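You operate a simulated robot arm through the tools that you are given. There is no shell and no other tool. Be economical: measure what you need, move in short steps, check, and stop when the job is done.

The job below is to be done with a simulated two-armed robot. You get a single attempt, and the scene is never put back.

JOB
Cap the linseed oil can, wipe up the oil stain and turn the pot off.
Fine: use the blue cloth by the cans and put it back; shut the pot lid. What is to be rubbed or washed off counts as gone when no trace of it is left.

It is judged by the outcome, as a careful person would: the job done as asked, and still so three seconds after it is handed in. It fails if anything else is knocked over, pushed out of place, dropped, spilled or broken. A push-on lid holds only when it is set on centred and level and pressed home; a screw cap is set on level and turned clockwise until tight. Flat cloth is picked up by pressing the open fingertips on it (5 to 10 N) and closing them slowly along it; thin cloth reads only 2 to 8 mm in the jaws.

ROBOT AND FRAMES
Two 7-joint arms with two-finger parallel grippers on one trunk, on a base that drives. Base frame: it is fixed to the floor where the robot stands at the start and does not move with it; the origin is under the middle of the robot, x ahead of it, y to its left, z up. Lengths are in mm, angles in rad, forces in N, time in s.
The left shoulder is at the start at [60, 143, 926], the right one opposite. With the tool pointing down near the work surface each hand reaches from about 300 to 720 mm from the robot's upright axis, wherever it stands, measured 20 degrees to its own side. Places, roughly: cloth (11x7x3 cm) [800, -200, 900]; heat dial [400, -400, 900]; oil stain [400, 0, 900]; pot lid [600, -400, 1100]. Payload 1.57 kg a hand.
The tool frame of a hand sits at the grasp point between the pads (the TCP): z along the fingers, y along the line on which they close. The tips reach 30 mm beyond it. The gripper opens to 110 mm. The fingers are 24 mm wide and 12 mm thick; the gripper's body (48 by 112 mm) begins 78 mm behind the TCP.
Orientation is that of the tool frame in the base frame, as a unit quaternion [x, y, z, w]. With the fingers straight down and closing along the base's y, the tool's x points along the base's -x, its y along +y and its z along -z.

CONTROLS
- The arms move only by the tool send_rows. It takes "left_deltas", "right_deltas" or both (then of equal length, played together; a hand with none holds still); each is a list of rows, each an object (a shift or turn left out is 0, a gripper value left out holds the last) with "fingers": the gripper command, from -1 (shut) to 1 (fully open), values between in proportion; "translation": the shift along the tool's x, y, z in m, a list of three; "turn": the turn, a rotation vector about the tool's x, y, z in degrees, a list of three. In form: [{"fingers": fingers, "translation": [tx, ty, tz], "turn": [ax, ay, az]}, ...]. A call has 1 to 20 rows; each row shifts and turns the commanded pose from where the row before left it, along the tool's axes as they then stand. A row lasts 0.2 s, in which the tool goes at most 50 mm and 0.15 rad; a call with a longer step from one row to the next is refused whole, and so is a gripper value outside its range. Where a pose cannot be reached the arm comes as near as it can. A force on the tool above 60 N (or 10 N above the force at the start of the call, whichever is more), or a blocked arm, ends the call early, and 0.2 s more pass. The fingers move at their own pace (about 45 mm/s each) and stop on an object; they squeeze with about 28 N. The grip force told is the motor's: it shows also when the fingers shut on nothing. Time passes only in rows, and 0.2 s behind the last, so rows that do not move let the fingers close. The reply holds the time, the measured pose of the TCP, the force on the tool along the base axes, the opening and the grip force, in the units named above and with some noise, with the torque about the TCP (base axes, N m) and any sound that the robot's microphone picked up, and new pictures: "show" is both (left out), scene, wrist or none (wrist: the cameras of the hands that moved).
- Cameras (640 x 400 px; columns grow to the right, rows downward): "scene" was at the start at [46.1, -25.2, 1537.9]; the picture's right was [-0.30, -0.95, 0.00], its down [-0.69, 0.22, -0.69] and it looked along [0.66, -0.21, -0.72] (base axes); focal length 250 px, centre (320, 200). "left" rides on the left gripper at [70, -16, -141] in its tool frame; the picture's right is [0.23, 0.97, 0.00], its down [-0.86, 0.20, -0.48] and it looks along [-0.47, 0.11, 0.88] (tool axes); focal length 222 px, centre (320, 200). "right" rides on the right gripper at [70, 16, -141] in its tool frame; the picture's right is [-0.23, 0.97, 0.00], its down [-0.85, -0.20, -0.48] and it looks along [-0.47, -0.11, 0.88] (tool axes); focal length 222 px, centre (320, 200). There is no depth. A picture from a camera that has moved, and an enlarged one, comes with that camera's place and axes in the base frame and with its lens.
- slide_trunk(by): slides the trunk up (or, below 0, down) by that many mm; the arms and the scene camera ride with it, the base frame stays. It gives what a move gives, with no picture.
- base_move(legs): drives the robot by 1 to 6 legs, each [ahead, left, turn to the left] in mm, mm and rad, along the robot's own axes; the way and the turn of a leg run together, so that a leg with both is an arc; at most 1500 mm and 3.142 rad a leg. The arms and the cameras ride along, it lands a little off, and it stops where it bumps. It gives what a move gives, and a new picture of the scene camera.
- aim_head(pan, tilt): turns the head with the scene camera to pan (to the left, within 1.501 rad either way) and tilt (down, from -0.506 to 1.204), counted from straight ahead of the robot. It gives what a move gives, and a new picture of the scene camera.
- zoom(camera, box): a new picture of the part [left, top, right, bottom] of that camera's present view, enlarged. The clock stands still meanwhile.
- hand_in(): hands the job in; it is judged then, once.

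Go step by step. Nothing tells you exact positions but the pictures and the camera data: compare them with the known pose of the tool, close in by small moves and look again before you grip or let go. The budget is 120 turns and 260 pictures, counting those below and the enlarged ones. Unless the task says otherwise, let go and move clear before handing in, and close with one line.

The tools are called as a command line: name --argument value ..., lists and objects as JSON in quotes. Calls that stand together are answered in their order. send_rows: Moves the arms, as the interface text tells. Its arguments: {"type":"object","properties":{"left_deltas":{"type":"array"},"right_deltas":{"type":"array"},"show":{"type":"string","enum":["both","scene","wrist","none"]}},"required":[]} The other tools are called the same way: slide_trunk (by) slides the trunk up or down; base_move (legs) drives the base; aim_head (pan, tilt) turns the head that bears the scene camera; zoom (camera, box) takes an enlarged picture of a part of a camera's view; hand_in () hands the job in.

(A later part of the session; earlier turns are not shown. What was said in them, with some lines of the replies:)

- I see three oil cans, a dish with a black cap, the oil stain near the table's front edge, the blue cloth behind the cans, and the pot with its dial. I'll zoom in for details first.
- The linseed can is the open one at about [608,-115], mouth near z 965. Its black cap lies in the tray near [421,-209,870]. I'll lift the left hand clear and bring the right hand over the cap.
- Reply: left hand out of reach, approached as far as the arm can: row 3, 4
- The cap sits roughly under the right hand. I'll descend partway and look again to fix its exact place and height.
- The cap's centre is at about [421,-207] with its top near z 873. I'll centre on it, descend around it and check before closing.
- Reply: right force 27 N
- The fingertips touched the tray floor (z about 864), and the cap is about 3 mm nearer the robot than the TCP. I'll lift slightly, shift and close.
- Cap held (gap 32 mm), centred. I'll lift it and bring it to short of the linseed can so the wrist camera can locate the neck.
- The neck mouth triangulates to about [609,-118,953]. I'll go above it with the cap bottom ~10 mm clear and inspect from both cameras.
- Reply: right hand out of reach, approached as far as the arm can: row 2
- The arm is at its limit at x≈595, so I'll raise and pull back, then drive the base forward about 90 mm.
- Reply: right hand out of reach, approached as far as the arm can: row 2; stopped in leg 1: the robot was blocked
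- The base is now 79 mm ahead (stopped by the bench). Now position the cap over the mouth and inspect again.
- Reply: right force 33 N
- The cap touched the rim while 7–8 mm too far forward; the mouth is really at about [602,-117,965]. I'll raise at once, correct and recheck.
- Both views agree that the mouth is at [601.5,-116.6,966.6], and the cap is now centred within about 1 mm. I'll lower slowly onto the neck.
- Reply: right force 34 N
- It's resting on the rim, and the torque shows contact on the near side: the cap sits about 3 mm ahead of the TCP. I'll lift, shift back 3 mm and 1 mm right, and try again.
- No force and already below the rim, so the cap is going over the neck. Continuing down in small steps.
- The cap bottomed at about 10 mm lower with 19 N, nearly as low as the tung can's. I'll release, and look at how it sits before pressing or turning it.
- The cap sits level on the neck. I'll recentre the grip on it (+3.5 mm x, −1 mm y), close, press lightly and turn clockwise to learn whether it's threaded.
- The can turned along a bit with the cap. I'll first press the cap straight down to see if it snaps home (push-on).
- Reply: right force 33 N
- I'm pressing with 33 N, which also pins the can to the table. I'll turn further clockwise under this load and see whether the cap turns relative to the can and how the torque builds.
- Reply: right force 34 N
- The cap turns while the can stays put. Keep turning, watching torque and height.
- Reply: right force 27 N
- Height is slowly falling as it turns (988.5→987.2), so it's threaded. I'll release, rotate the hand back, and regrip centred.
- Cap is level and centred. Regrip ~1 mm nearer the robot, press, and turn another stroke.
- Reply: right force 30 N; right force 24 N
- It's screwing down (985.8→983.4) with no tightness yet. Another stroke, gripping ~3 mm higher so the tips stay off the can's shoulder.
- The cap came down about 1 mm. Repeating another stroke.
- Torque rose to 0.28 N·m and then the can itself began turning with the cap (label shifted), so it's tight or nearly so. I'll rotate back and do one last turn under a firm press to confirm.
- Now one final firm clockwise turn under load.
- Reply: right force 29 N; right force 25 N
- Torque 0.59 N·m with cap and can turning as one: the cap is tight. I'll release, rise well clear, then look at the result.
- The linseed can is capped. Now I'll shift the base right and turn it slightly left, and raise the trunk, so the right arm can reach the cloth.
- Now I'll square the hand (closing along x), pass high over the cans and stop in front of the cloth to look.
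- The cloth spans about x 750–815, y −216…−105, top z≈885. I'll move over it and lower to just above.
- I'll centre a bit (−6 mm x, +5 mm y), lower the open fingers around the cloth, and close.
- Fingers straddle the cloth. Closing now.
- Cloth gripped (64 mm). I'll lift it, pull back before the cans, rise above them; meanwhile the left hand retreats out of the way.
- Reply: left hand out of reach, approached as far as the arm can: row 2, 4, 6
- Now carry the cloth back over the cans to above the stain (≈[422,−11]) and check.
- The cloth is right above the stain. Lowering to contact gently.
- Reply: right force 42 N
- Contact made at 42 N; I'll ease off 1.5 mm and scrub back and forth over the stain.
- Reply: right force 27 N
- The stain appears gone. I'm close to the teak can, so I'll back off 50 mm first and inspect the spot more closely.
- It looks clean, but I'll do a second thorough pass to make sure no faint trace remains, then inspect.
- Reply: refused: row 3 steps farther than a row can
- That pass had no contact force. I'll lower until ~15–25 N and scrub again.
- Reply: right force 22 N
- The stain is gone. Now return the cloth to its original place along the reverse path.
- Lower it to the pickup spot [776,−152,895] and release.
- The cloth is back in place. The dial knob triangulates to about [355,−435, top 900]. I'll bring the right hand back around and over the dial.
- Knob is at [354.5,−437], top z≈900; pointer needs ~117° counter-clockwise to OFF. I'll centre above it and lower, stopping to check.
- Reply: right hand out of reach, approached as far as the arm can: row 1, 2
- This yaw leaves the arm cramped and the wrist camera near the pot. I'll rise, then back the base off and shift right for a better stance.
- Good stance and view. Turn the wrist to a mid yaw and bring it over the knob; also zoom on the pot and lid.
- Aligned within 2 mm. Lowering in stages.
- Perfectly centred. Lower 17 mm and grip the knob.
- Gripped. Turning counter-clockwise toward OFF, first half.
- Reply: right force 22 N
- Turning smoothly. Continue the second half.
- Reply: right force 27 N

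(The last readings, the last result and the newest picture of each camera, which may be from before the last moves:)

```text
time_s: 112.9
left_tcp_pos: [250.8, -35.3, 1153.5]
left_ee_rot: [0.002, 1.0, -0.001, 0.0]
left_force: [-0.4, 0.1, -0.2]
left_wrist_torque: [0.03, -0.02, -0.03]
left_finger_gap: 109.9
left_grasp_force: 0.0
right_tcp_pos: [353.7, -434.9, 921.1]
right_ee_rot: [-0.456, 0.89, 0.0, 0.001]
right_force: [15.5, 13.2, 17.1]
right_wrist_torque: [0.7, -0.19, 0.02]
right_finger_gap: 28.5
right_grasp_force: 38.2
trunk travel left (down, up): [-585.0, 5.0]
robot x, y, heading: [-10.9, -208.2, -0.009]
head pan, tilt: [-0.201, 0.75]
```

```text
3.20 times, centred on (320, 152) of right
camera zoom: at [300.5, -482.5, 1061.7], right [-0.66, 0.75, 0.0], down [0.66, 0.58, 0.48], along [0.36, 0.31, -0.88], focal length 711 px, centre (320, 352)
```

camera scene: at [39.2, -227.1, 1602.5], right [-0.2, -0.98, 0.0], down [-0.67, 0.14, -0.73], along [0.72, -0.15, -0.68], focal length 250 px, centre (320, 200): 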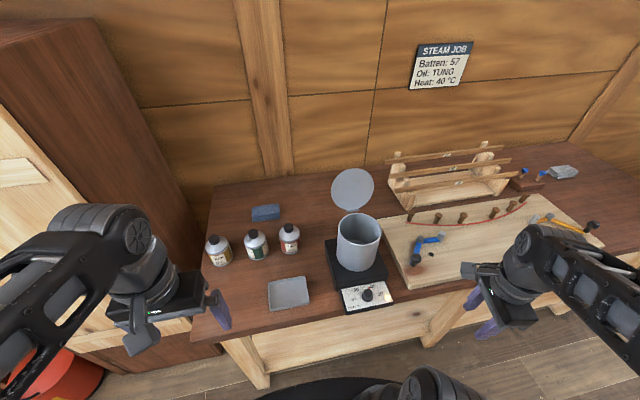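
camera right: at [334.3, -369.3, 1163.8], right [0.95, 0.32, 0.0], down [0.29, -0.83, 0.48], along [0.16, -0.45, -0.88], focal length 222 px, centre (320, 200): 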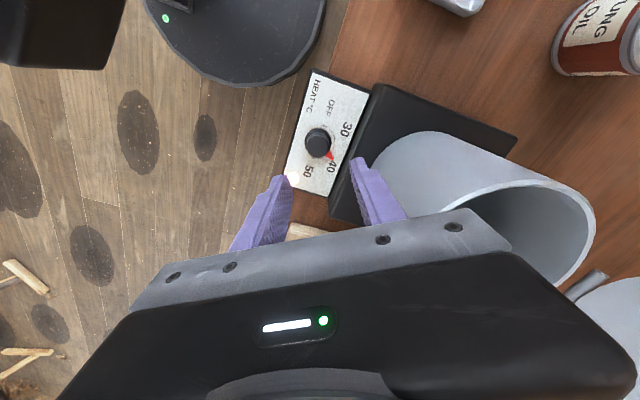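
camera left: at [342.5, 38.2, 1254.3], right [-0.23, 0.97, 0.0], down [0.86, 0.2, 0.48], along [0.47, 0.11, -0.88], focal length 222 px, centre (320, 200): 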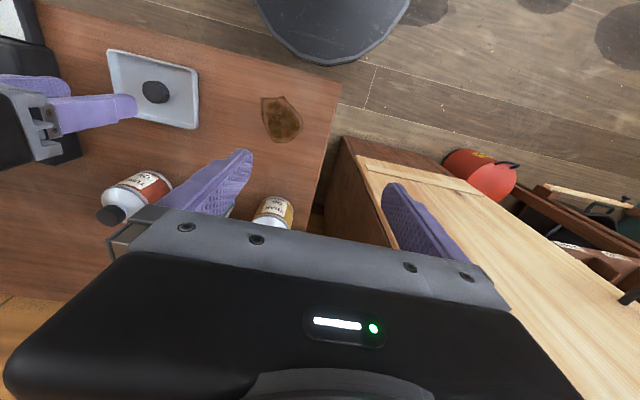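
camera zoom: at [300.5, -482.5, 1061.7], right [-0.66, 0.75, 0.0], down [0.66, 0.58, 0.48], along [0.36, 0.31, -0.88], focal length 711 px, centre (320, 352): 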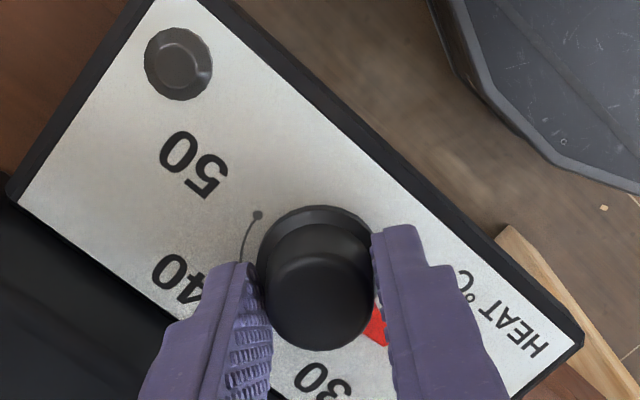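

The lamp has gone dark and the pointer is almost at OFF. I'll turn ~5° more, release, rise and check.

send_rows --right_deltas '[{"turn": [0, 0, -5]}, {}, {"fingers": 0}, {}, {}, {"translation": [0, 0, -0.03]}, {"translation": [0, 0, -0.04]}, {"translation": [0, 0, -0.04]}, {}]' --show "none"

zoom --camera "right" --box '[220, 90, 420, 215]'

zoom --camera "scene" --box '[320, 240, 420, 320]'

```text
time_s: 114.9
left_tcp_pos: [249.4, -36.6, 1153.5]
left_ee_rot: [0.002, 1.0, 0.002, 0.0]
left_force: [-0.3, 0.0, -0.1]
left_wrist_torque: [-0.01, 0.01, 0.0]
left_finger_gap: 109.9
left_grasp_force: 0.0
right_tcp_pos: [351.8, -436.8, 1027.4]
right_ee_rot: [-0.493, 0.87, 0.001, 0.0]
right_force: [-0.2, -0.2, -0.1]
right_wrist_torque: [-0.01, 0.02, -0.01]
right_finger_gap: 54.9
right_grasp_force: 0.1
trunk travel left (down, up): [-585.0, 5.0]
robot x, y, heading: [-9.9, -211.8, -0.004]
head pan, tilt: [-0.201, 0.75]
```

```text
3.20 times, centred on (320, 152) of right
camera zoom: at [303.6, -488.0, 1169.5], right [-0.72, 0.69, 0.0], down [0.61, 0.63, 0.48], along [0.33, 0.34, -0.88], focal length 711 px, centre (320, 352)
```

zoom: 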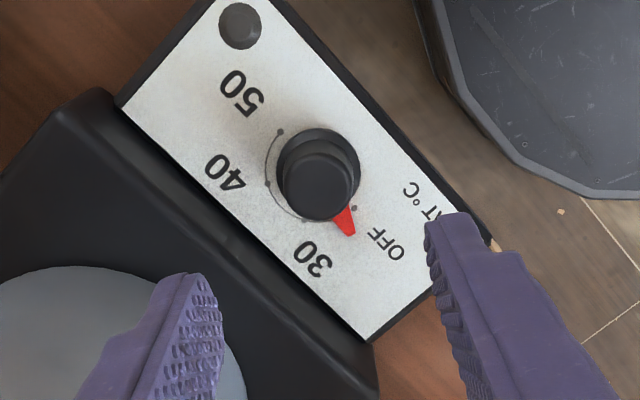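

```text
5.00 times, centred on (370, 280) of scene
camera zoom: at [39.7, -225.3, 1602.5], right [-0.2, -0.98, 0.0], down [-0.67, 0.14, -0.73], along [0.72, -0.15, -0.68], focal length 1251 px, centre (70, -200)
```

zoom: 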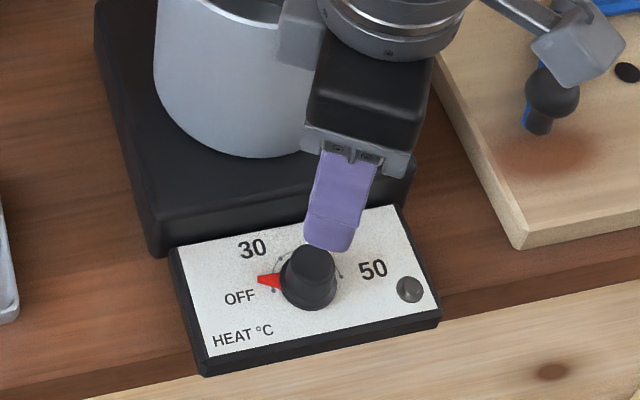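

The pointer is ~16° short of the OFF mark. I'll regrip and turn that much more.

send_rows --right_deltas '[{"translation": [0, 0, 0.04]}, {"translation": [0, 0, 0.04]}, {"translation": [0, 0, 0.02]}, {"translation": [0, 0, 0.009]}, {"fingers": -1}, {}, {}, {}, {"turn": [0, 0, -6]}, {"turn": [0, 0, -6]}, {"turn": [0, 0, -5]}, {}]' --show "none"

send_rows --right_deltas '[{"fingers": 0}, {}, {}, {"translation": [0, 0, -0.03]}, {"translation": [0, 0, -0.04]}, {"translation": [0, 0, -0.04]}, {}]' --show "none"

zoom --camera "right" --box '[220, 90, 420, 215]'

zoom --camera "scene" --box '[320, 240, 420, 320]'

```text
time_s: 117.5
left_tcp_pos: [250.7, -36.3, 1153.4]
left_ee_rot: [0.003, 1.0, 0.002, -0.001]
left_force: [0.6, -0.2, -1.0]
left_wrist_torque: [0.01, 0.01, -0.01]
left_finger_gap: 110.1
left_grasp_force: 0.0
right_tcp_pos: [352.4, -437.4, 919.2]
right_ee_rot: [-0.617, 0.787, 0.001, 0.001]
right_force: [8.8, -7.4, -2.9]
right_wrist_torque: [-0.11, -0.23, -0.65]
right_finger_gap: 28.2
right_grasp_force: 38.8
trunk travel left (down, up): [-585.0, 5.0]
robot x, y, heading: [-13.4, -209.5, -0.004]
head pan, tilt: [-0.201, 0.75]
```

```text
time_s: 119.1
left_tcp_pos: [250.8, -36.5, 1154.2]
left_ee_rot: [0.001, 1.0, 0.001, 0.0]
left_force: [-0.5, -0.1, 0.2]
left_wrist_torque: [0.03, 0.04, -0.01]
left_finger_gap: 109.9
left_grasp_force: 0.0
right_tcp_pos: [352.5, -438.2, 1033.2]
right_ee_rot: [-0.617, 0.787, 0.001, -0.001]
right_force: [0.2, -0.4, -0.4]
right_wrist_torque: [-0.01, 0.04, 0.01]
right_finger_gap: 55.3
right_grasp_force: 0.0
trunk travel left (down, up): [-585.0, 5.0]
robot x, y, heading: [-16.4, -210.2, -0.008]
head pan, tilt: [-0.201, 0.75]
```

```text
3.20 times, centred on (320, 152) of right
camera zoom: at [321.6, -502.4, 1174.2], right [-0.89, 0.45, 0.0], down [0.4, 0.78, 0.48], along [0.22, 0.43, -0.88], focal length 711 px, centre (320, 352)
```

zoom: 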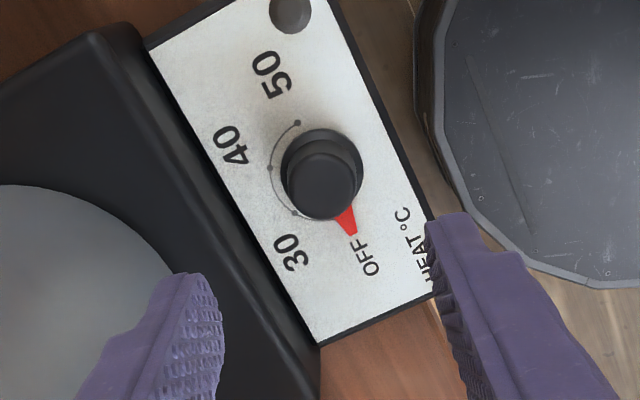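

```text
5.00 times, centred on (370, 280) of scene
camera zoom: at [39.8, -225.3, 1602.5], right [-0.2, -0.98, 0.0], down [-0.67, 0.14, -0.73], along [0.72, -0.15, -0.68], focal length 1251 px, centre (70, -200)
```

zoom: 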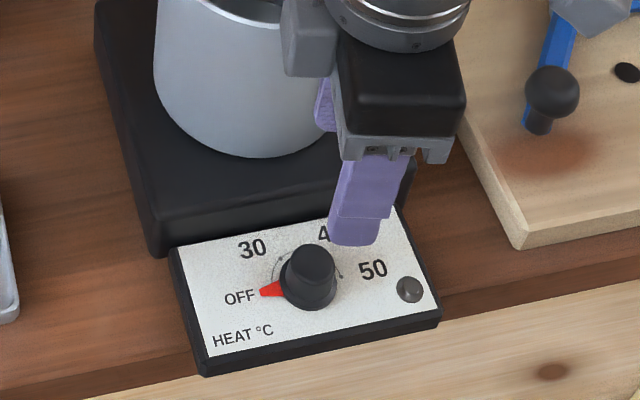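

Pointer is on OFF, lamp is dark, and the knob hit its stop. Next the lid: hinged behind the pot at about [570,−447,1040], leaning back to about [654,−452,1150]. I'll square the wrist, close the fingers, rise, and drive forward to get reach behind it.

send_rows --right_deltas '[{"translation": [0.02, 0, -0.04], "fingers": -1}, {"translation": [0.02, 0, -0.04]}, {"turn": [0, 0, 7.6]}, {"turn": [0, 0, 7.6]}, {"turn": [0, 0, 7.6]}, {"turn": [0, 0, 7.6]}, {"turn": [0, 0, 7.6]}, {"turn": [0, 0, 7.6]}, {"turn": [0, 0, 7.6]}, {"turn": [0, 0, 7.6]}, {"turn": [0, 0, 7.6]}, {"turn": [0, 0, 7.6]}, {"translation": [0.03, 0.02, -0.02]}, {}]' --show "both"

zoom --camera "scene" --box '[310, 150, 430, 300]'

```text
time_s: 122.1
left_tcp_pos: [251.5, -37.3, 1153.8]
left_ee_rot: [0.002, 1.0, 0.001, 0.0]
left_force: [0.4, -0.3, -0.1]
left_wrist_torque: [0.02, 0.02, -0.02]
left_finger_gap: 110.1
left_grasp_force: 0.0
right_tcp_pos: [312.0, -455.4, 1131.4]
right_ee_rot: [0.0, 1.0, 0.0, -0.001]
right_force: [0.4, -0.6, -0.7]
right_wrist_torque: [0.05, 0.03, -0.01]
right_finger_gap: 0.0
right_grasp_force: 21.6
trunk travel left (down, up): [-585.0, 5.0]
robot x, y, heading: [-14.2, -209.0, -0.008]
head pan, tilt: [-0.201, 0.75]
camera scene: at [40.6, -225.7, 1602.4], right [-0.2, -0.98, 0.0], down [-0.67, 0.14, -0.73], along [0.72, -0.15, -0.68], focal length 250 px, centre (320, 200)
camera right: at [243.4, -439.4, 1272.8], right [0.23, 0.97, 0.0], down [0.86, -0.2, 0.48], along [0.47, -0.11, -0.88], focal length 222 px, centre (320, 200)
```

scene: 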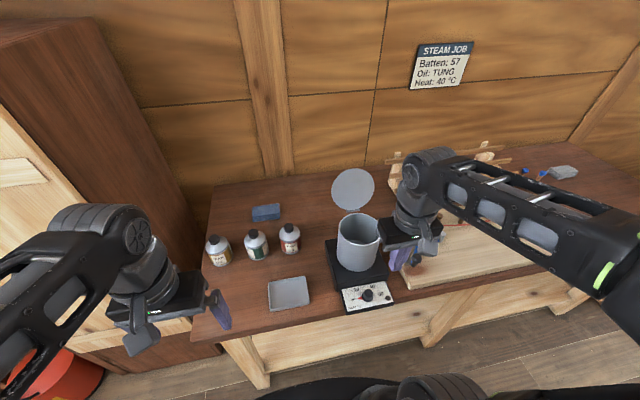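
right: 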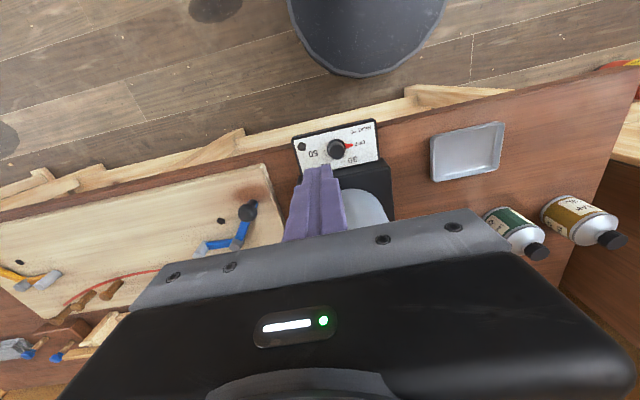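

```text
2.67 times, centred on (370, 225) of scene
camera zoom: at [40.6, -225.7, 1602.4], right [-0.2, -0.98, 0.0], down [-0.67, 0.14, -0.73], along [0.72, -0.15, -0.68], focal length 667 px, centre (187, 133)
```

zoom: 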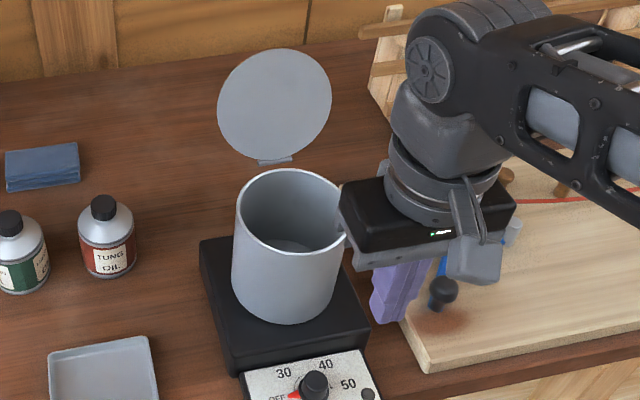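

Refined: pot centre ≈[494,−437], rim z≈1035, R≈60; lid centre ≈[613,−447,1089]. I'll drive forward, then bring the closed fingers around the left side to behind the lid.

base_move --legs '[[88, 0, 0]]'

send_rows --right_deltas '[{"translation": [0, 0.04, 0]}, {"translation": [0, 0.045, 0]}, {"translation": [0, 0.04, 0]}, {"translation": [-0.045, 0, 0]}, {"translation": [-0.045, 0, 0]}, {"translation": [-0.045, 0, 0]}, {"translation": [-0.045, 0, 0]}, {"translation": [-0.045, 0, 0]}, {"translation": [-0.025, 0, 0]}, {}]' --show "both"

```text
time_s: 123.2
left_tcp_pos: [340.3, -36.0, 1153.3]
left_ee_rot: [0.003, 1.0, 0.0, -0.001]
left_force: [0.7, 0.7, 0.0]
left_wrist_torque: [0.02, 0.02, 0.0]
left_finger_gap: 110.3
left_grasp_force: 0.0
right_tcp_pos: [402.3, -455.2, 1131.6]
right_ee_rot: [-0.001, 1.0, 0.0, -0.001]
right_force: [0.4, 0.0, -0.4]
right_wrist_torque: [-0.04, 0.05, -0.01]
right_finger_gap: 0.0
right_grasp_force: 21.3
trunk travel left (down, up): [-585.0, 5.0]
robot x, y, heading: [77.8, -209.7, -0.003]
head pan, tilt: [-0.201, 0.75]
camera scene: at [130.4, -225.7, 1602.4], right [-0.21, -0.98, 0.0], down [-0.67, 0.14, -0.73], along [0.71, -0.15, -0.68], focal length 250 px, centre (320, 200)
```

scene: 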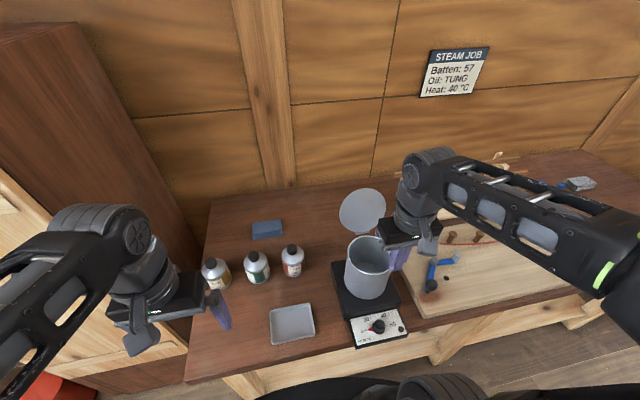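

```text
time_s: 125.4
left_tcp_pos: [339.5, -36.4, 1153.2]
left_ee_rot: [0.003, 1.0, 0.001, 0.0]
left_force: [-1.5, 0.5, 0.4]
left_wrist_torque: [-0.02, 0.0, -0.01]
left_finger_gap: 110.1
left_grasp_force: 0.1
right_tcp_pos: [642.5, -329.8, 1133.3]
right_ee_rot: [-0.001, 1.0, 0.0, 0.001]
right_force: [-0.7, 0.8, -0.4]
right_wrist_torque: [-0.03, -0.01, -0.02]
right_finger_gap: 0.1
right_grasp_force: 21.8
right hand out of reach, approached as far as the arm can: row 9
trunk travel left (down, up): [-585.0, 5.0]
robot x, y, heading: [77.8, -210.0, -0.003]
head pan, tilt: [-0.201, 0.75]
camera scene: at [128.8, -225.7, 1602.5], right [-0.21, -0.98, 0.0], down [-0.67, 0.14, -0.73], along [0.72, -0.15, -0.68], focal length 250 px, centre (320, 200)
camera right: at [574.1, -313.9, 1274.3], right [0.23, 0.97, 0.0], down [0.85, -0.2, 0.48], along [0.47, -0.11, -0.88], focal length 222 px, centre (320, 200)
```

scene: 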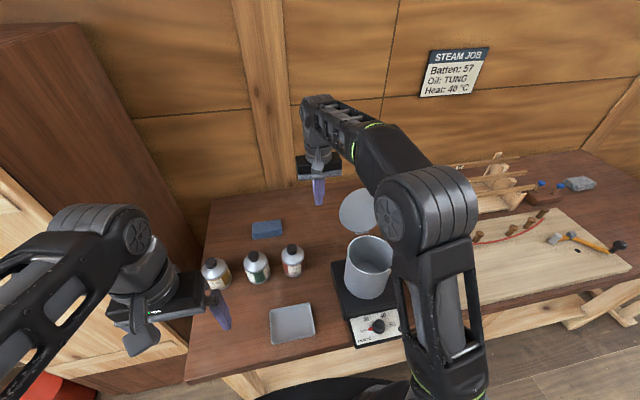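
right: 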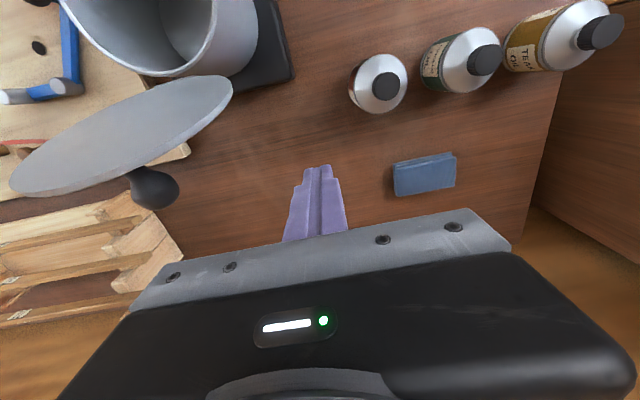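

The lid leans back only about 15–20°, with a black knob on its rear face. I'll raise a little and slide behind the lid's upper part, above the knob.

send_rows --right_deltas '[{"translation": [0.008, 0, -0.03]}, {}, {"translation": [0, -0.035, 0]}, {"translation": [0, -0.035, 0]}, {}]' --show "both"

zoom --camera "scene" --box '[290, 150, 430, 280]'

```text
time_s: 126.6
left_tcp_pos: [339.8, -37.7, 1153.3]
left_ee_rot: [0.002, 1.0, -0.001, 0.0]
left_force: [0.5, 0.0, 0.1]
left_wrist_torque: [-0.01, 0.02, 0.05]
left_finger_gap: 110.0
left_grasp_force: 0.0
right_tcp_pos: [643.3, -397.7, 1132.5]
right_ee_rot: [0.0, 1.0, 0.0, 0.0]
right_force: [-0.3, 0.3, 1.0]
right_wrist_torque: [0.02, -0.03, -0.01]
right_finger_gap: 0.3
right_grasp_force: 21.0
right hand out of reach, approached as far as the arm can: row 1
trunk travel left (down, up): [-585.0, 5.0]
robot x, y, heading: [80.2, -209.7, -0.008]
head pan, tilt: [-0.201, 0.75]
camera scene: at [128.7, -225.4, 1602.5], right [-0.21, -0.98, 0.0], down [-0.67, 0.14, -0.73], along [0.72, -0.15, -0.68], focal length 250 px, centre (320, 200)
camera right: at [574.7, -382.9, 1274.0], right [0.23, 0.97, 0.0], down [0.86, -0.2, 0.48], along [0.47, -0.11, -0.88], focal length 222 px, centre (320, 200)
```

scene: 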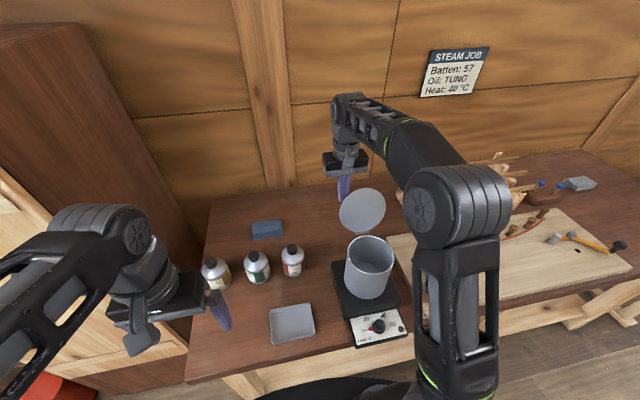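
right: 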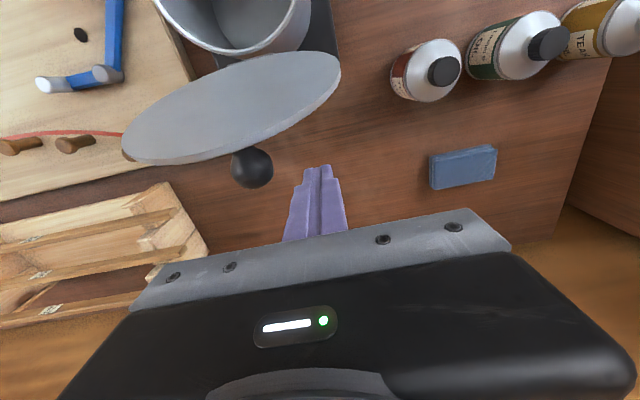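

```text
3.08 times, centred on (360, 215) of scene
camera zoom: at [128.7, -225.4, 1602.5], right [-0.21, -0.98, 0.0], down [-0.67, 0.14, -0.73], along [0.72, -0.15, -0.68], focal length 770 px, centre (197, 154)
```

zoom: 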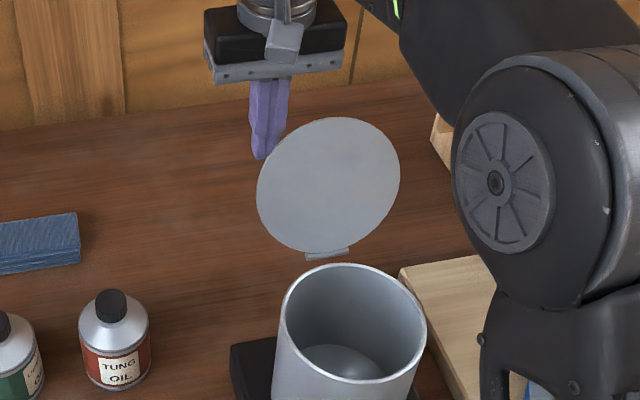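

Here at y≈−398 the finger is beside the knob and behind the lid. I'll push slowly toward the robot and watch.

send_rows --right_deltas '[{"translation": [0.015, 0, 0]}, {"translation": [0.015, 0, 0]}, {"translation": [0.015, 0, 0]}, {"translation": [0.01, 0, 0]}, {}]' --show "both"

zoom --camera "scene" --box '[290, 150, 430, 280]'

```text
time_s: 127.8
left_tcp_pos: [339.1, -36.7, 1153.4]
left_ee_rot: [0.003, 1.0, 0.002, 0.001]
left_force: [-0.4, -0.4, -0.1]
left_wrist_torque: [0.0, -0.02, 0.0]
left_finger_gap: 109.9
left_grasp_force: 0.0
right_tcp_pos: [588.3, -400.6, 1129.8]
right_ee_rot: [-0.002, 1.0, 0.0, 0.0]
right_force: [0.5, 0.2, -1.1]
right_wrist_torque: [-0.02, 0.0, -0.05]
right_finger_gap: 0.0
right_grasp_force: 21.6
trunk travel left (down, up): [-585.0, 5.0]
robot x, y, heading: [76.3, -206.2, -0.004]
head pan, tilt: [-0.201, 0.75]
camera scene: at [128.8, -225.7, 1602.5], right [-0.21, -0.98, 0.0], down [-0.67, 0.14, -0.73], along [0.72, -0.15, -0.68], focal length 250 px, centre (320, 200)
camera right: at [519.3, -384.3, 1273.7], right [0.23, 0.97, 0.0], down [0.86, -0.2, 0.48], along [0.47, -0.11, -0.88], focal length 222 px, centre (320, 200)
```

scene: 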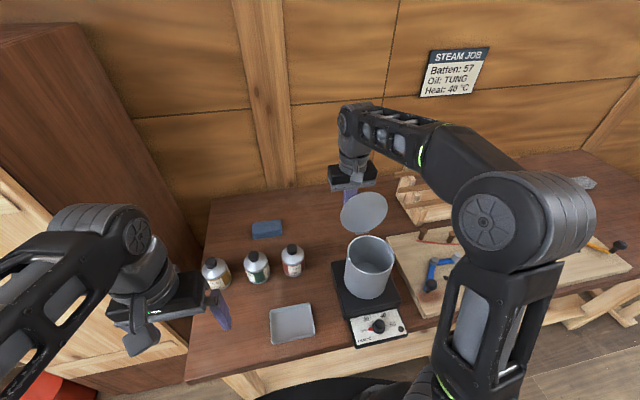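
right: 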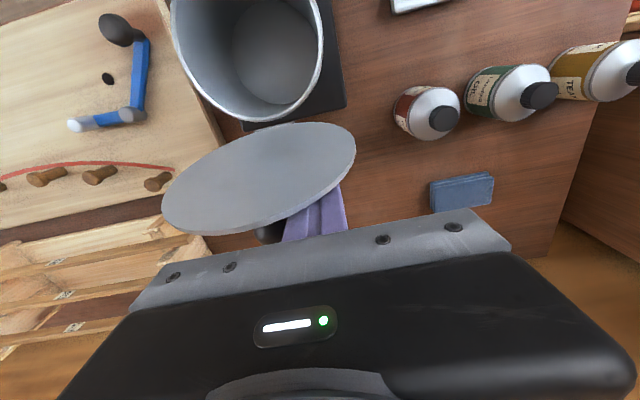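

```text
3.08 times, centred on (360, 215) of scene
camera zoom: at [128.8, -225.7, 1602.5], right [-0.21, -0.98, 0.0], down [-0.67, 0.14, -0.73], along [0.72, -0.15, -0.68], focal length 770 px, centre (197, 154)
```

zoom: 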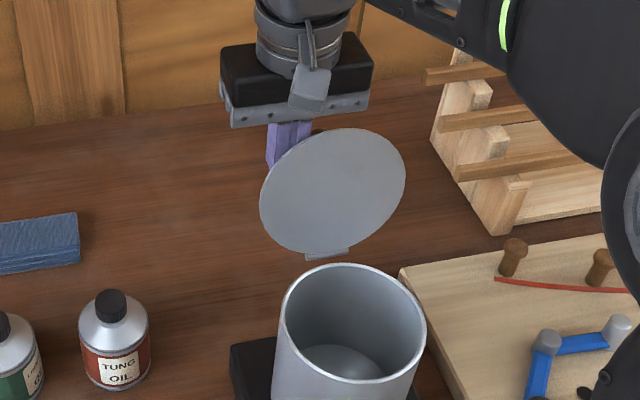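

The lid is tilting up as pushed, with little force. Continue.

send_rows --right_deltas '[{"translation": [0.012, 0, 0]}, {"translation": [0.012, 0, 0]}, {"translation": [0.012, 0, 0]}, {"translation": [0.012, 0, 0]}, {}]' --show "wrist"

zoom --camera "scene" --box '[290, 150, 430, 280]'

```text
time_s: 129.0
left_tcp_pos: [339.5, -37.8, 1154.3]
left_ee_rot: [0.003, 1.0, 0.001, 0.0]
left_force: [0.2, 0.4, 0.9]
left_wrist_torque: [0.0, 0.0, 0.04]
left_finger_gap: 109.9
left_grasp_force: 0.0
right_tcp_pos: [538.4, -399.8, 1132.2]
right_ee_rot: [0.0, 1.0, -0.001, 0.0]
right_force: [-0.6, -0.3, -0.1]
right_wrist_torque: [-0.02, -0.03, 0.0]
right_finger_gap: 0.4
right_grasp_force: 21.3
trunk travel left (down, up): [-585.0, 5.0]
robot x, y, heading: [79.4, -209.6, -0.008]
head pan, tilt: [-0.201, 0.75]
camera right: at [471.0, -385.3, 1274.0], right [0.23, 0.97, 0.0], down [0.86, -0.2, 0.48], along [0.47, -0.11, -0.88], focal length 222 px, centre (320, 200)
```

right: 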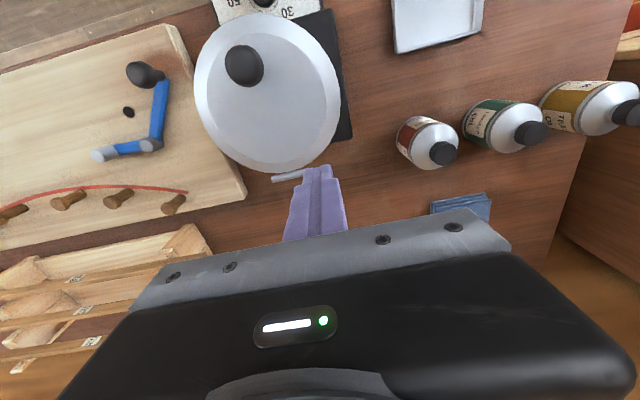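

```text
3.08 times, centred on (360, 215) of scene
camera zoom: at [128.9, -225.6, 1602.5], right [-0.21, -0.98, 0.0], down [-0.67, 0.14, -0.73], along [0.72, -0.15, -0.68], focal length 770 px, centre (197, 154)
```

zoom: 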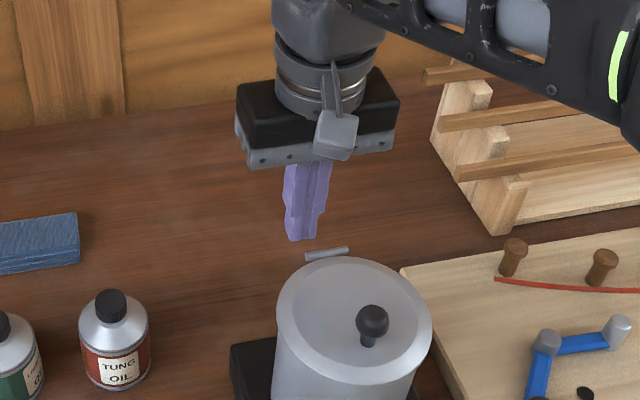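

The lid swung shut. I'll move the hand away and check it closely, along with everything else.

send_rows --right_deltas '[{"translation": [0.01, 0.04, -0.02]}, {"translation": [0.04, 0.02, 0]}, {"translation": [0.045, 0, 0]}, {"translation": [0.045, 0, 0]}, {"translation": [0.045, -0.01, 0]}, {}, {}]' --show "both"

zoom --camera "scene" --box '[310, 210, 420, 355]'

zoom --camera "scene" --box '[180, 200, 330, 360]'

```text
time_s: 130.6
left_tcp_pos: [338.9, -37.6, 1154.2]
left_ee_rot: [0.003, 1.0, 0.001, 0.001]
left_force: [-0.7, 0.1, 0.3]
left_wrist_torque: [0.02, 0.02, -0.03]
left_finger_gap: 109.7
left_grasp_force: 0.1
right_tcp_pos: [355.6, -351.9, 1150.0]
right_ee_rot: [-0.001, 1.0, 0.0, 0.0]
right_force: [-0.1, -0.7, -0.4]
right_wrist_torque: [0.0, -0.01, -0.03]
right_finger_gap: 0.2
right_grasp_force: 21.3
trunk travel left (down, up): [-585.0, 5.0]
robot x, y, heading: [75.8, -211.5, -0.001]
head pan, tilt: [-0.201, 0.75]
camera scene: at [127.9, -226.0, 1602.5], right [-0.21, -0.98, 0.0], down [-0.67, 0.14, -0.73], along [0.72, -0.15, -0.68], focal length 250 px, centre (320, 200)
camera right: at [287.0, -336.1, 1292.1], right [0.23, 0.97, 0.0], down [0.86, -0.2, 0.48], along [0.47, -0.11, -0.88], focal length 222 px, centre (320, 200)
```

scene: 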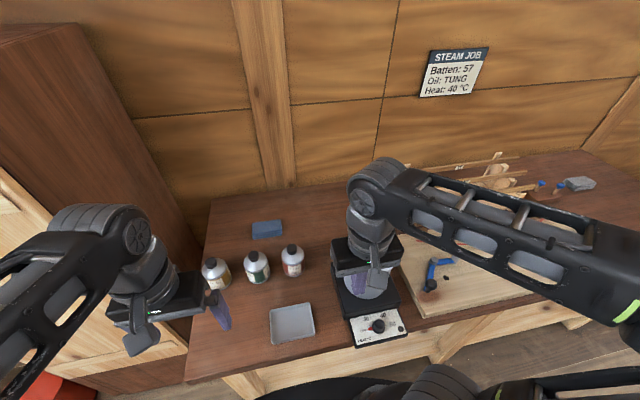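
right: 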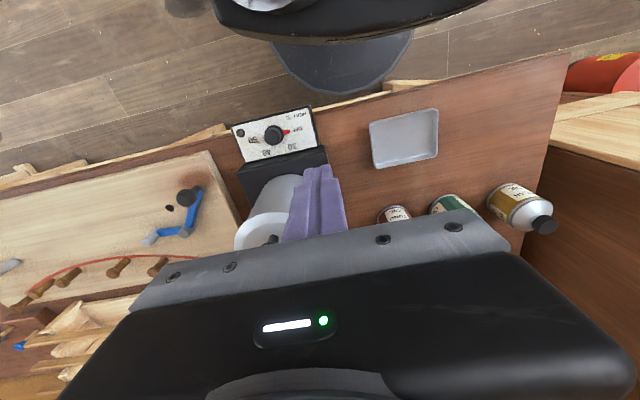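

```text
2.76 times, centred on (365, 282) of scene
camera zoom: at [127.9, -226.0, 1602.5], right [-0.21, -0.98, 0.0], down [-0.67, 0.14, -0.73], along [0.72, -0.15, -0.68], focal length 690 px, centre (196, -28)
```

zoom: 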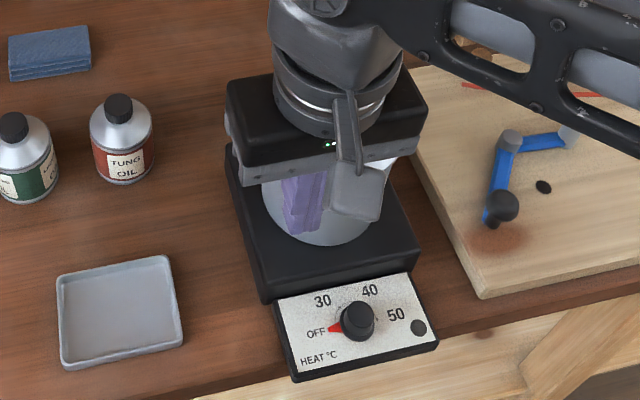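

```text
2.50 times, centred on (255, 280) of scene
camera zoom: at [127.9, -226.0, 1602.5], right [-0.21, -0.98, 0.0], down [-0.67, 0.14, -0.73], along [0.72, -0.15, -0.68], focal length 626 px, centre (482, 0)
```

zoom: 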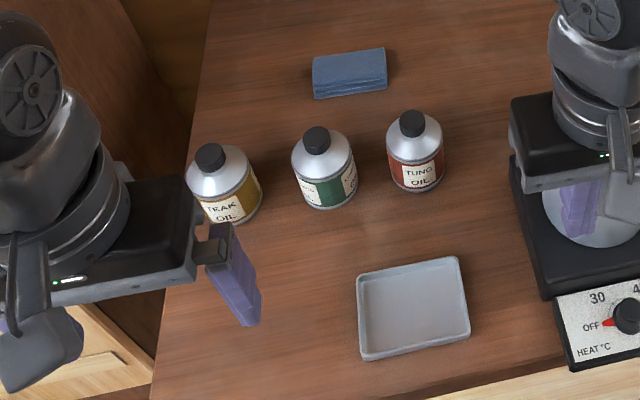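

All good on that side; the arm hides the pot. I'll back the base away and view the pot and the whole bench.

base_move --legs '[[-220, 0, 0]]'

zoom --camera "scene" --box '[280, 150, 440, 270]'

zoom --camera "scene" --box '[180, 150, 340, 270]'

```text
time_s: 132.3
left_tcp_pos: [119.0, -35.9, 1154.4]
left_ee_rot: [0.003, 1.0, 0.0, 0.0]
left_force: [0.5, -0.2, 0.6]
left_wrist_torque: [0.01, -0.04, 0.02]
left_finger_gap: 110.0
left_grasp_force: 0.1
right_tcp_pos: [134.9, -350.6, 1148.7]
right_ee_rot: [0.0, 1.0, 0.0, 0.001]
right_force: [-0.4, 0.3, 0.5]
right_wrist_torque: [-0.01, -0.02, 0.01]
right_finger_gap: 0.0
right_grasp_force: 21.9
trunk travel left (down, up): [-585.0, 5.0]
robot x, y, heading: [-140.4, -204.2, -0.005]
head pan, tilt: [-0.201, 0.75]
camera scene: at [-92.9, -224.3, 1602.6], right [-0.21, -0.98, 0.0], down [-0.67, 0.14, -0.73], along [0.72, -0.15, -0.68], focal length 250 px, centre (320, 200)
```

scene: 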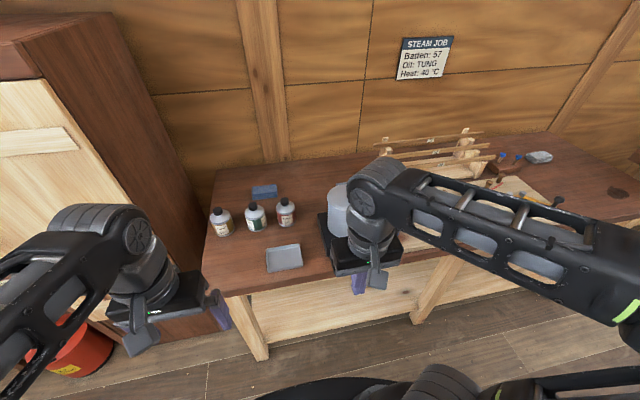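

```text
3.33 times, centred on (360, 210) of scene
camera zoom: at [-92.9, -224.3, 1602.6], right [-0.21, -0.98, 0.0], down [-0.67, 0.14, -0.73], along [0.72, -0.15, -0.68], focal length 834 px, centre (187, 167)
```

zoom: 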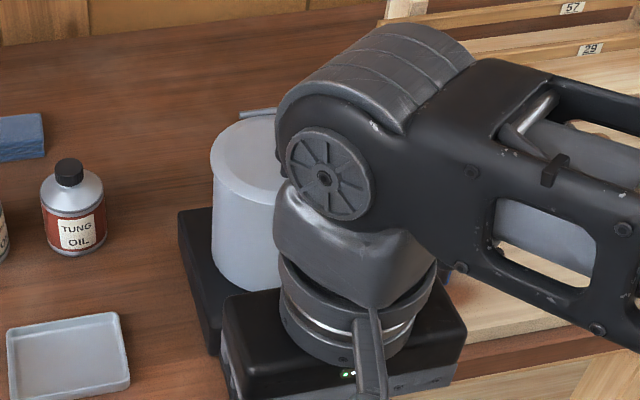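

```text
3.33 times, centred on (260, 210) of scene
camera zoom: at [-92.9, -224.3, 1602.6], right [-0.21, -0.98, 0.0], down [-0.67, 0.14, -0.73], along [0.72, -0.15, -0.68], focal length 834 px, centre (520, 167)
```

zoom: 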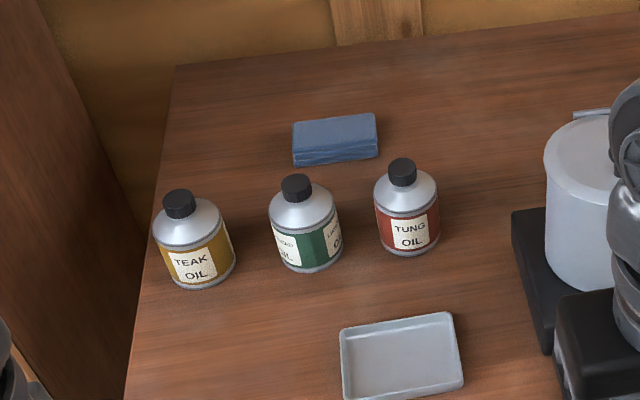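

The bench looks right. I'll swing the right hand aside for one last clear look at the lid.

send_rows --right_deltas '[{"translation": [0, -0.045, 0.04]}, {"translation": [0, -0.045, 0.04]}, {"translation": [0, -0.045, 0.04]}, {"translation": [0, -0.045, 0.04]}, {"translation": [0, -0.04, 0.04]}, {}]' --show "scene"

zoom --camera "scene" --box '[310, 160, 410, 270]'

zoom --camera "scene" --box '[200, 220, 300, 300]'

```text
refused: row 1 steps farther than a row can; nothing moved
```

```text
3.64 times, centred on (360, 215) of scene
camera zoom: at [-92.9, -224.3, 1602.6], right [-0.21, -0.98, 0.0], down [-0.67, 0.14, -0.73], along [0.72, -0.15, -0.68], focal length 910 px, centre (174, 146)
```

zoom: 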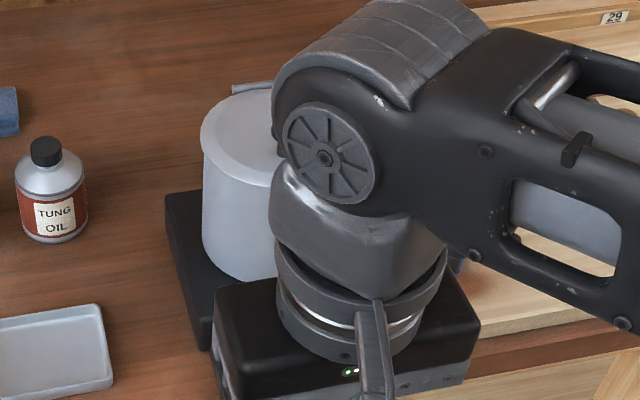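

```text
5.00 times, centred on (250, 260) of scene
camera zoom: at [-92.9, -224.3, 1602.6], right [-0.21, -0.98, 0.0], down [-0.67, 0.14, -0.73], along [0.72, -0.15, -0.68], focal length 1251 px, centre (670, -100)
```

zoom: 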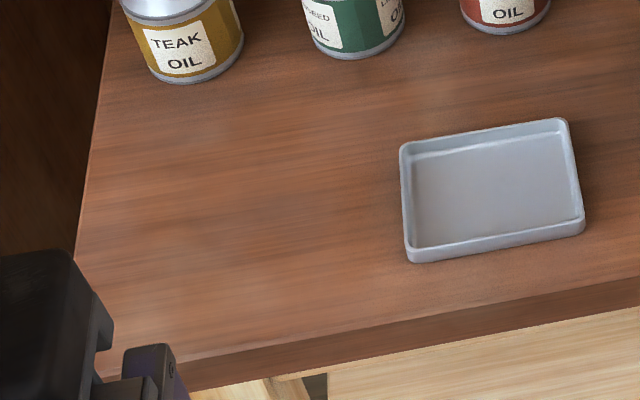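

Row step was too long; repeat with smaller steps.

send_rows --right_deltas '[{"translation": [0, -0.045, 0]}, {"translation": [0, -0.045, 0]}, {"translation": [0, -0.045, 0]}, {"translation": [0, -0.045, 0]}, {"translation": [0, -0.03, 0]}, {}]' --show "scene"

zoom --camera "scene" --box '[300, 160, 420, 280]'

```text
time_s: 133.7
left_tcp_pos: [119.6, -36.2, 1154.7]
left_ee_rot: [0.003, 1.0, 0.0, 0.0]
left_force: [-0.4, 0.2, -0.2]
left_wrist_torque: [0.03, 0.02, 0.01]
left_finger_gap: 110.1
left_grasp_force: 0.0
right_tcp_pos: [135.9, -560.1, 1149.4]
right_ee_rot: [0.0, 1.0, 0.0, -0.001]
right_force: [0.5, 0.8, -0.1]
right_wrist_torque: [-0.01, 0.01, -0.01]
right_finger_gap: 0.2
right_grasp_force: 21.3
trunk travel left (down, up): [-585.0, 5.0]
robot x, y, heading: [-148.6, -205.7, -0.006]
head pan, tilt: [-0.201, 0.75]
camera scene: at [-91.4, -224.0, 1602.5], right [-0.21, -0.98, 0.0], down [-0.67, 0.14, -0.73], along [0.72, -0.15, -0.68], focal length 250 px, centre (320, 200)
```

scene: 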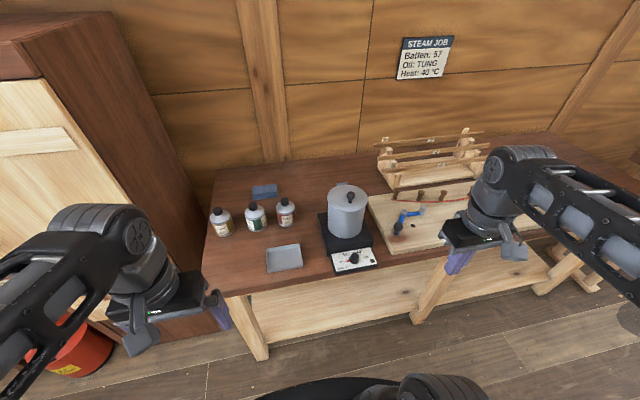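

```text
3.33 times, centred on (360, 220) of scene
camera zoom: at [-91.4, -224.0, 1602.5], right [-0.21, -0.98, 0.0], down [-0.67, 0.14, -0.73], along [0.72, -0.15, -0.68], focal length 834 px, centre (187, 133)
```

zoom: 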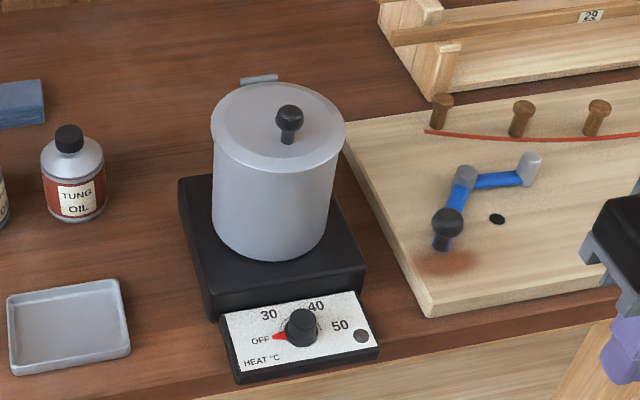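

The lid is fully shut, the dial is at OFF with the lamp dark, the linseed can is capped tight, the stain is gone and the cloth is back in place. Both hands are clear, so I'm handing in.

hand_in

```text
The job is handed in.
```

The linseed can is capped tight, the oil stain is wiped up with the blue cloth put back, and the pot is off with its lid shut. The linseed can ended up turned, with its label no longer facing front, and a few mm off its original spot.
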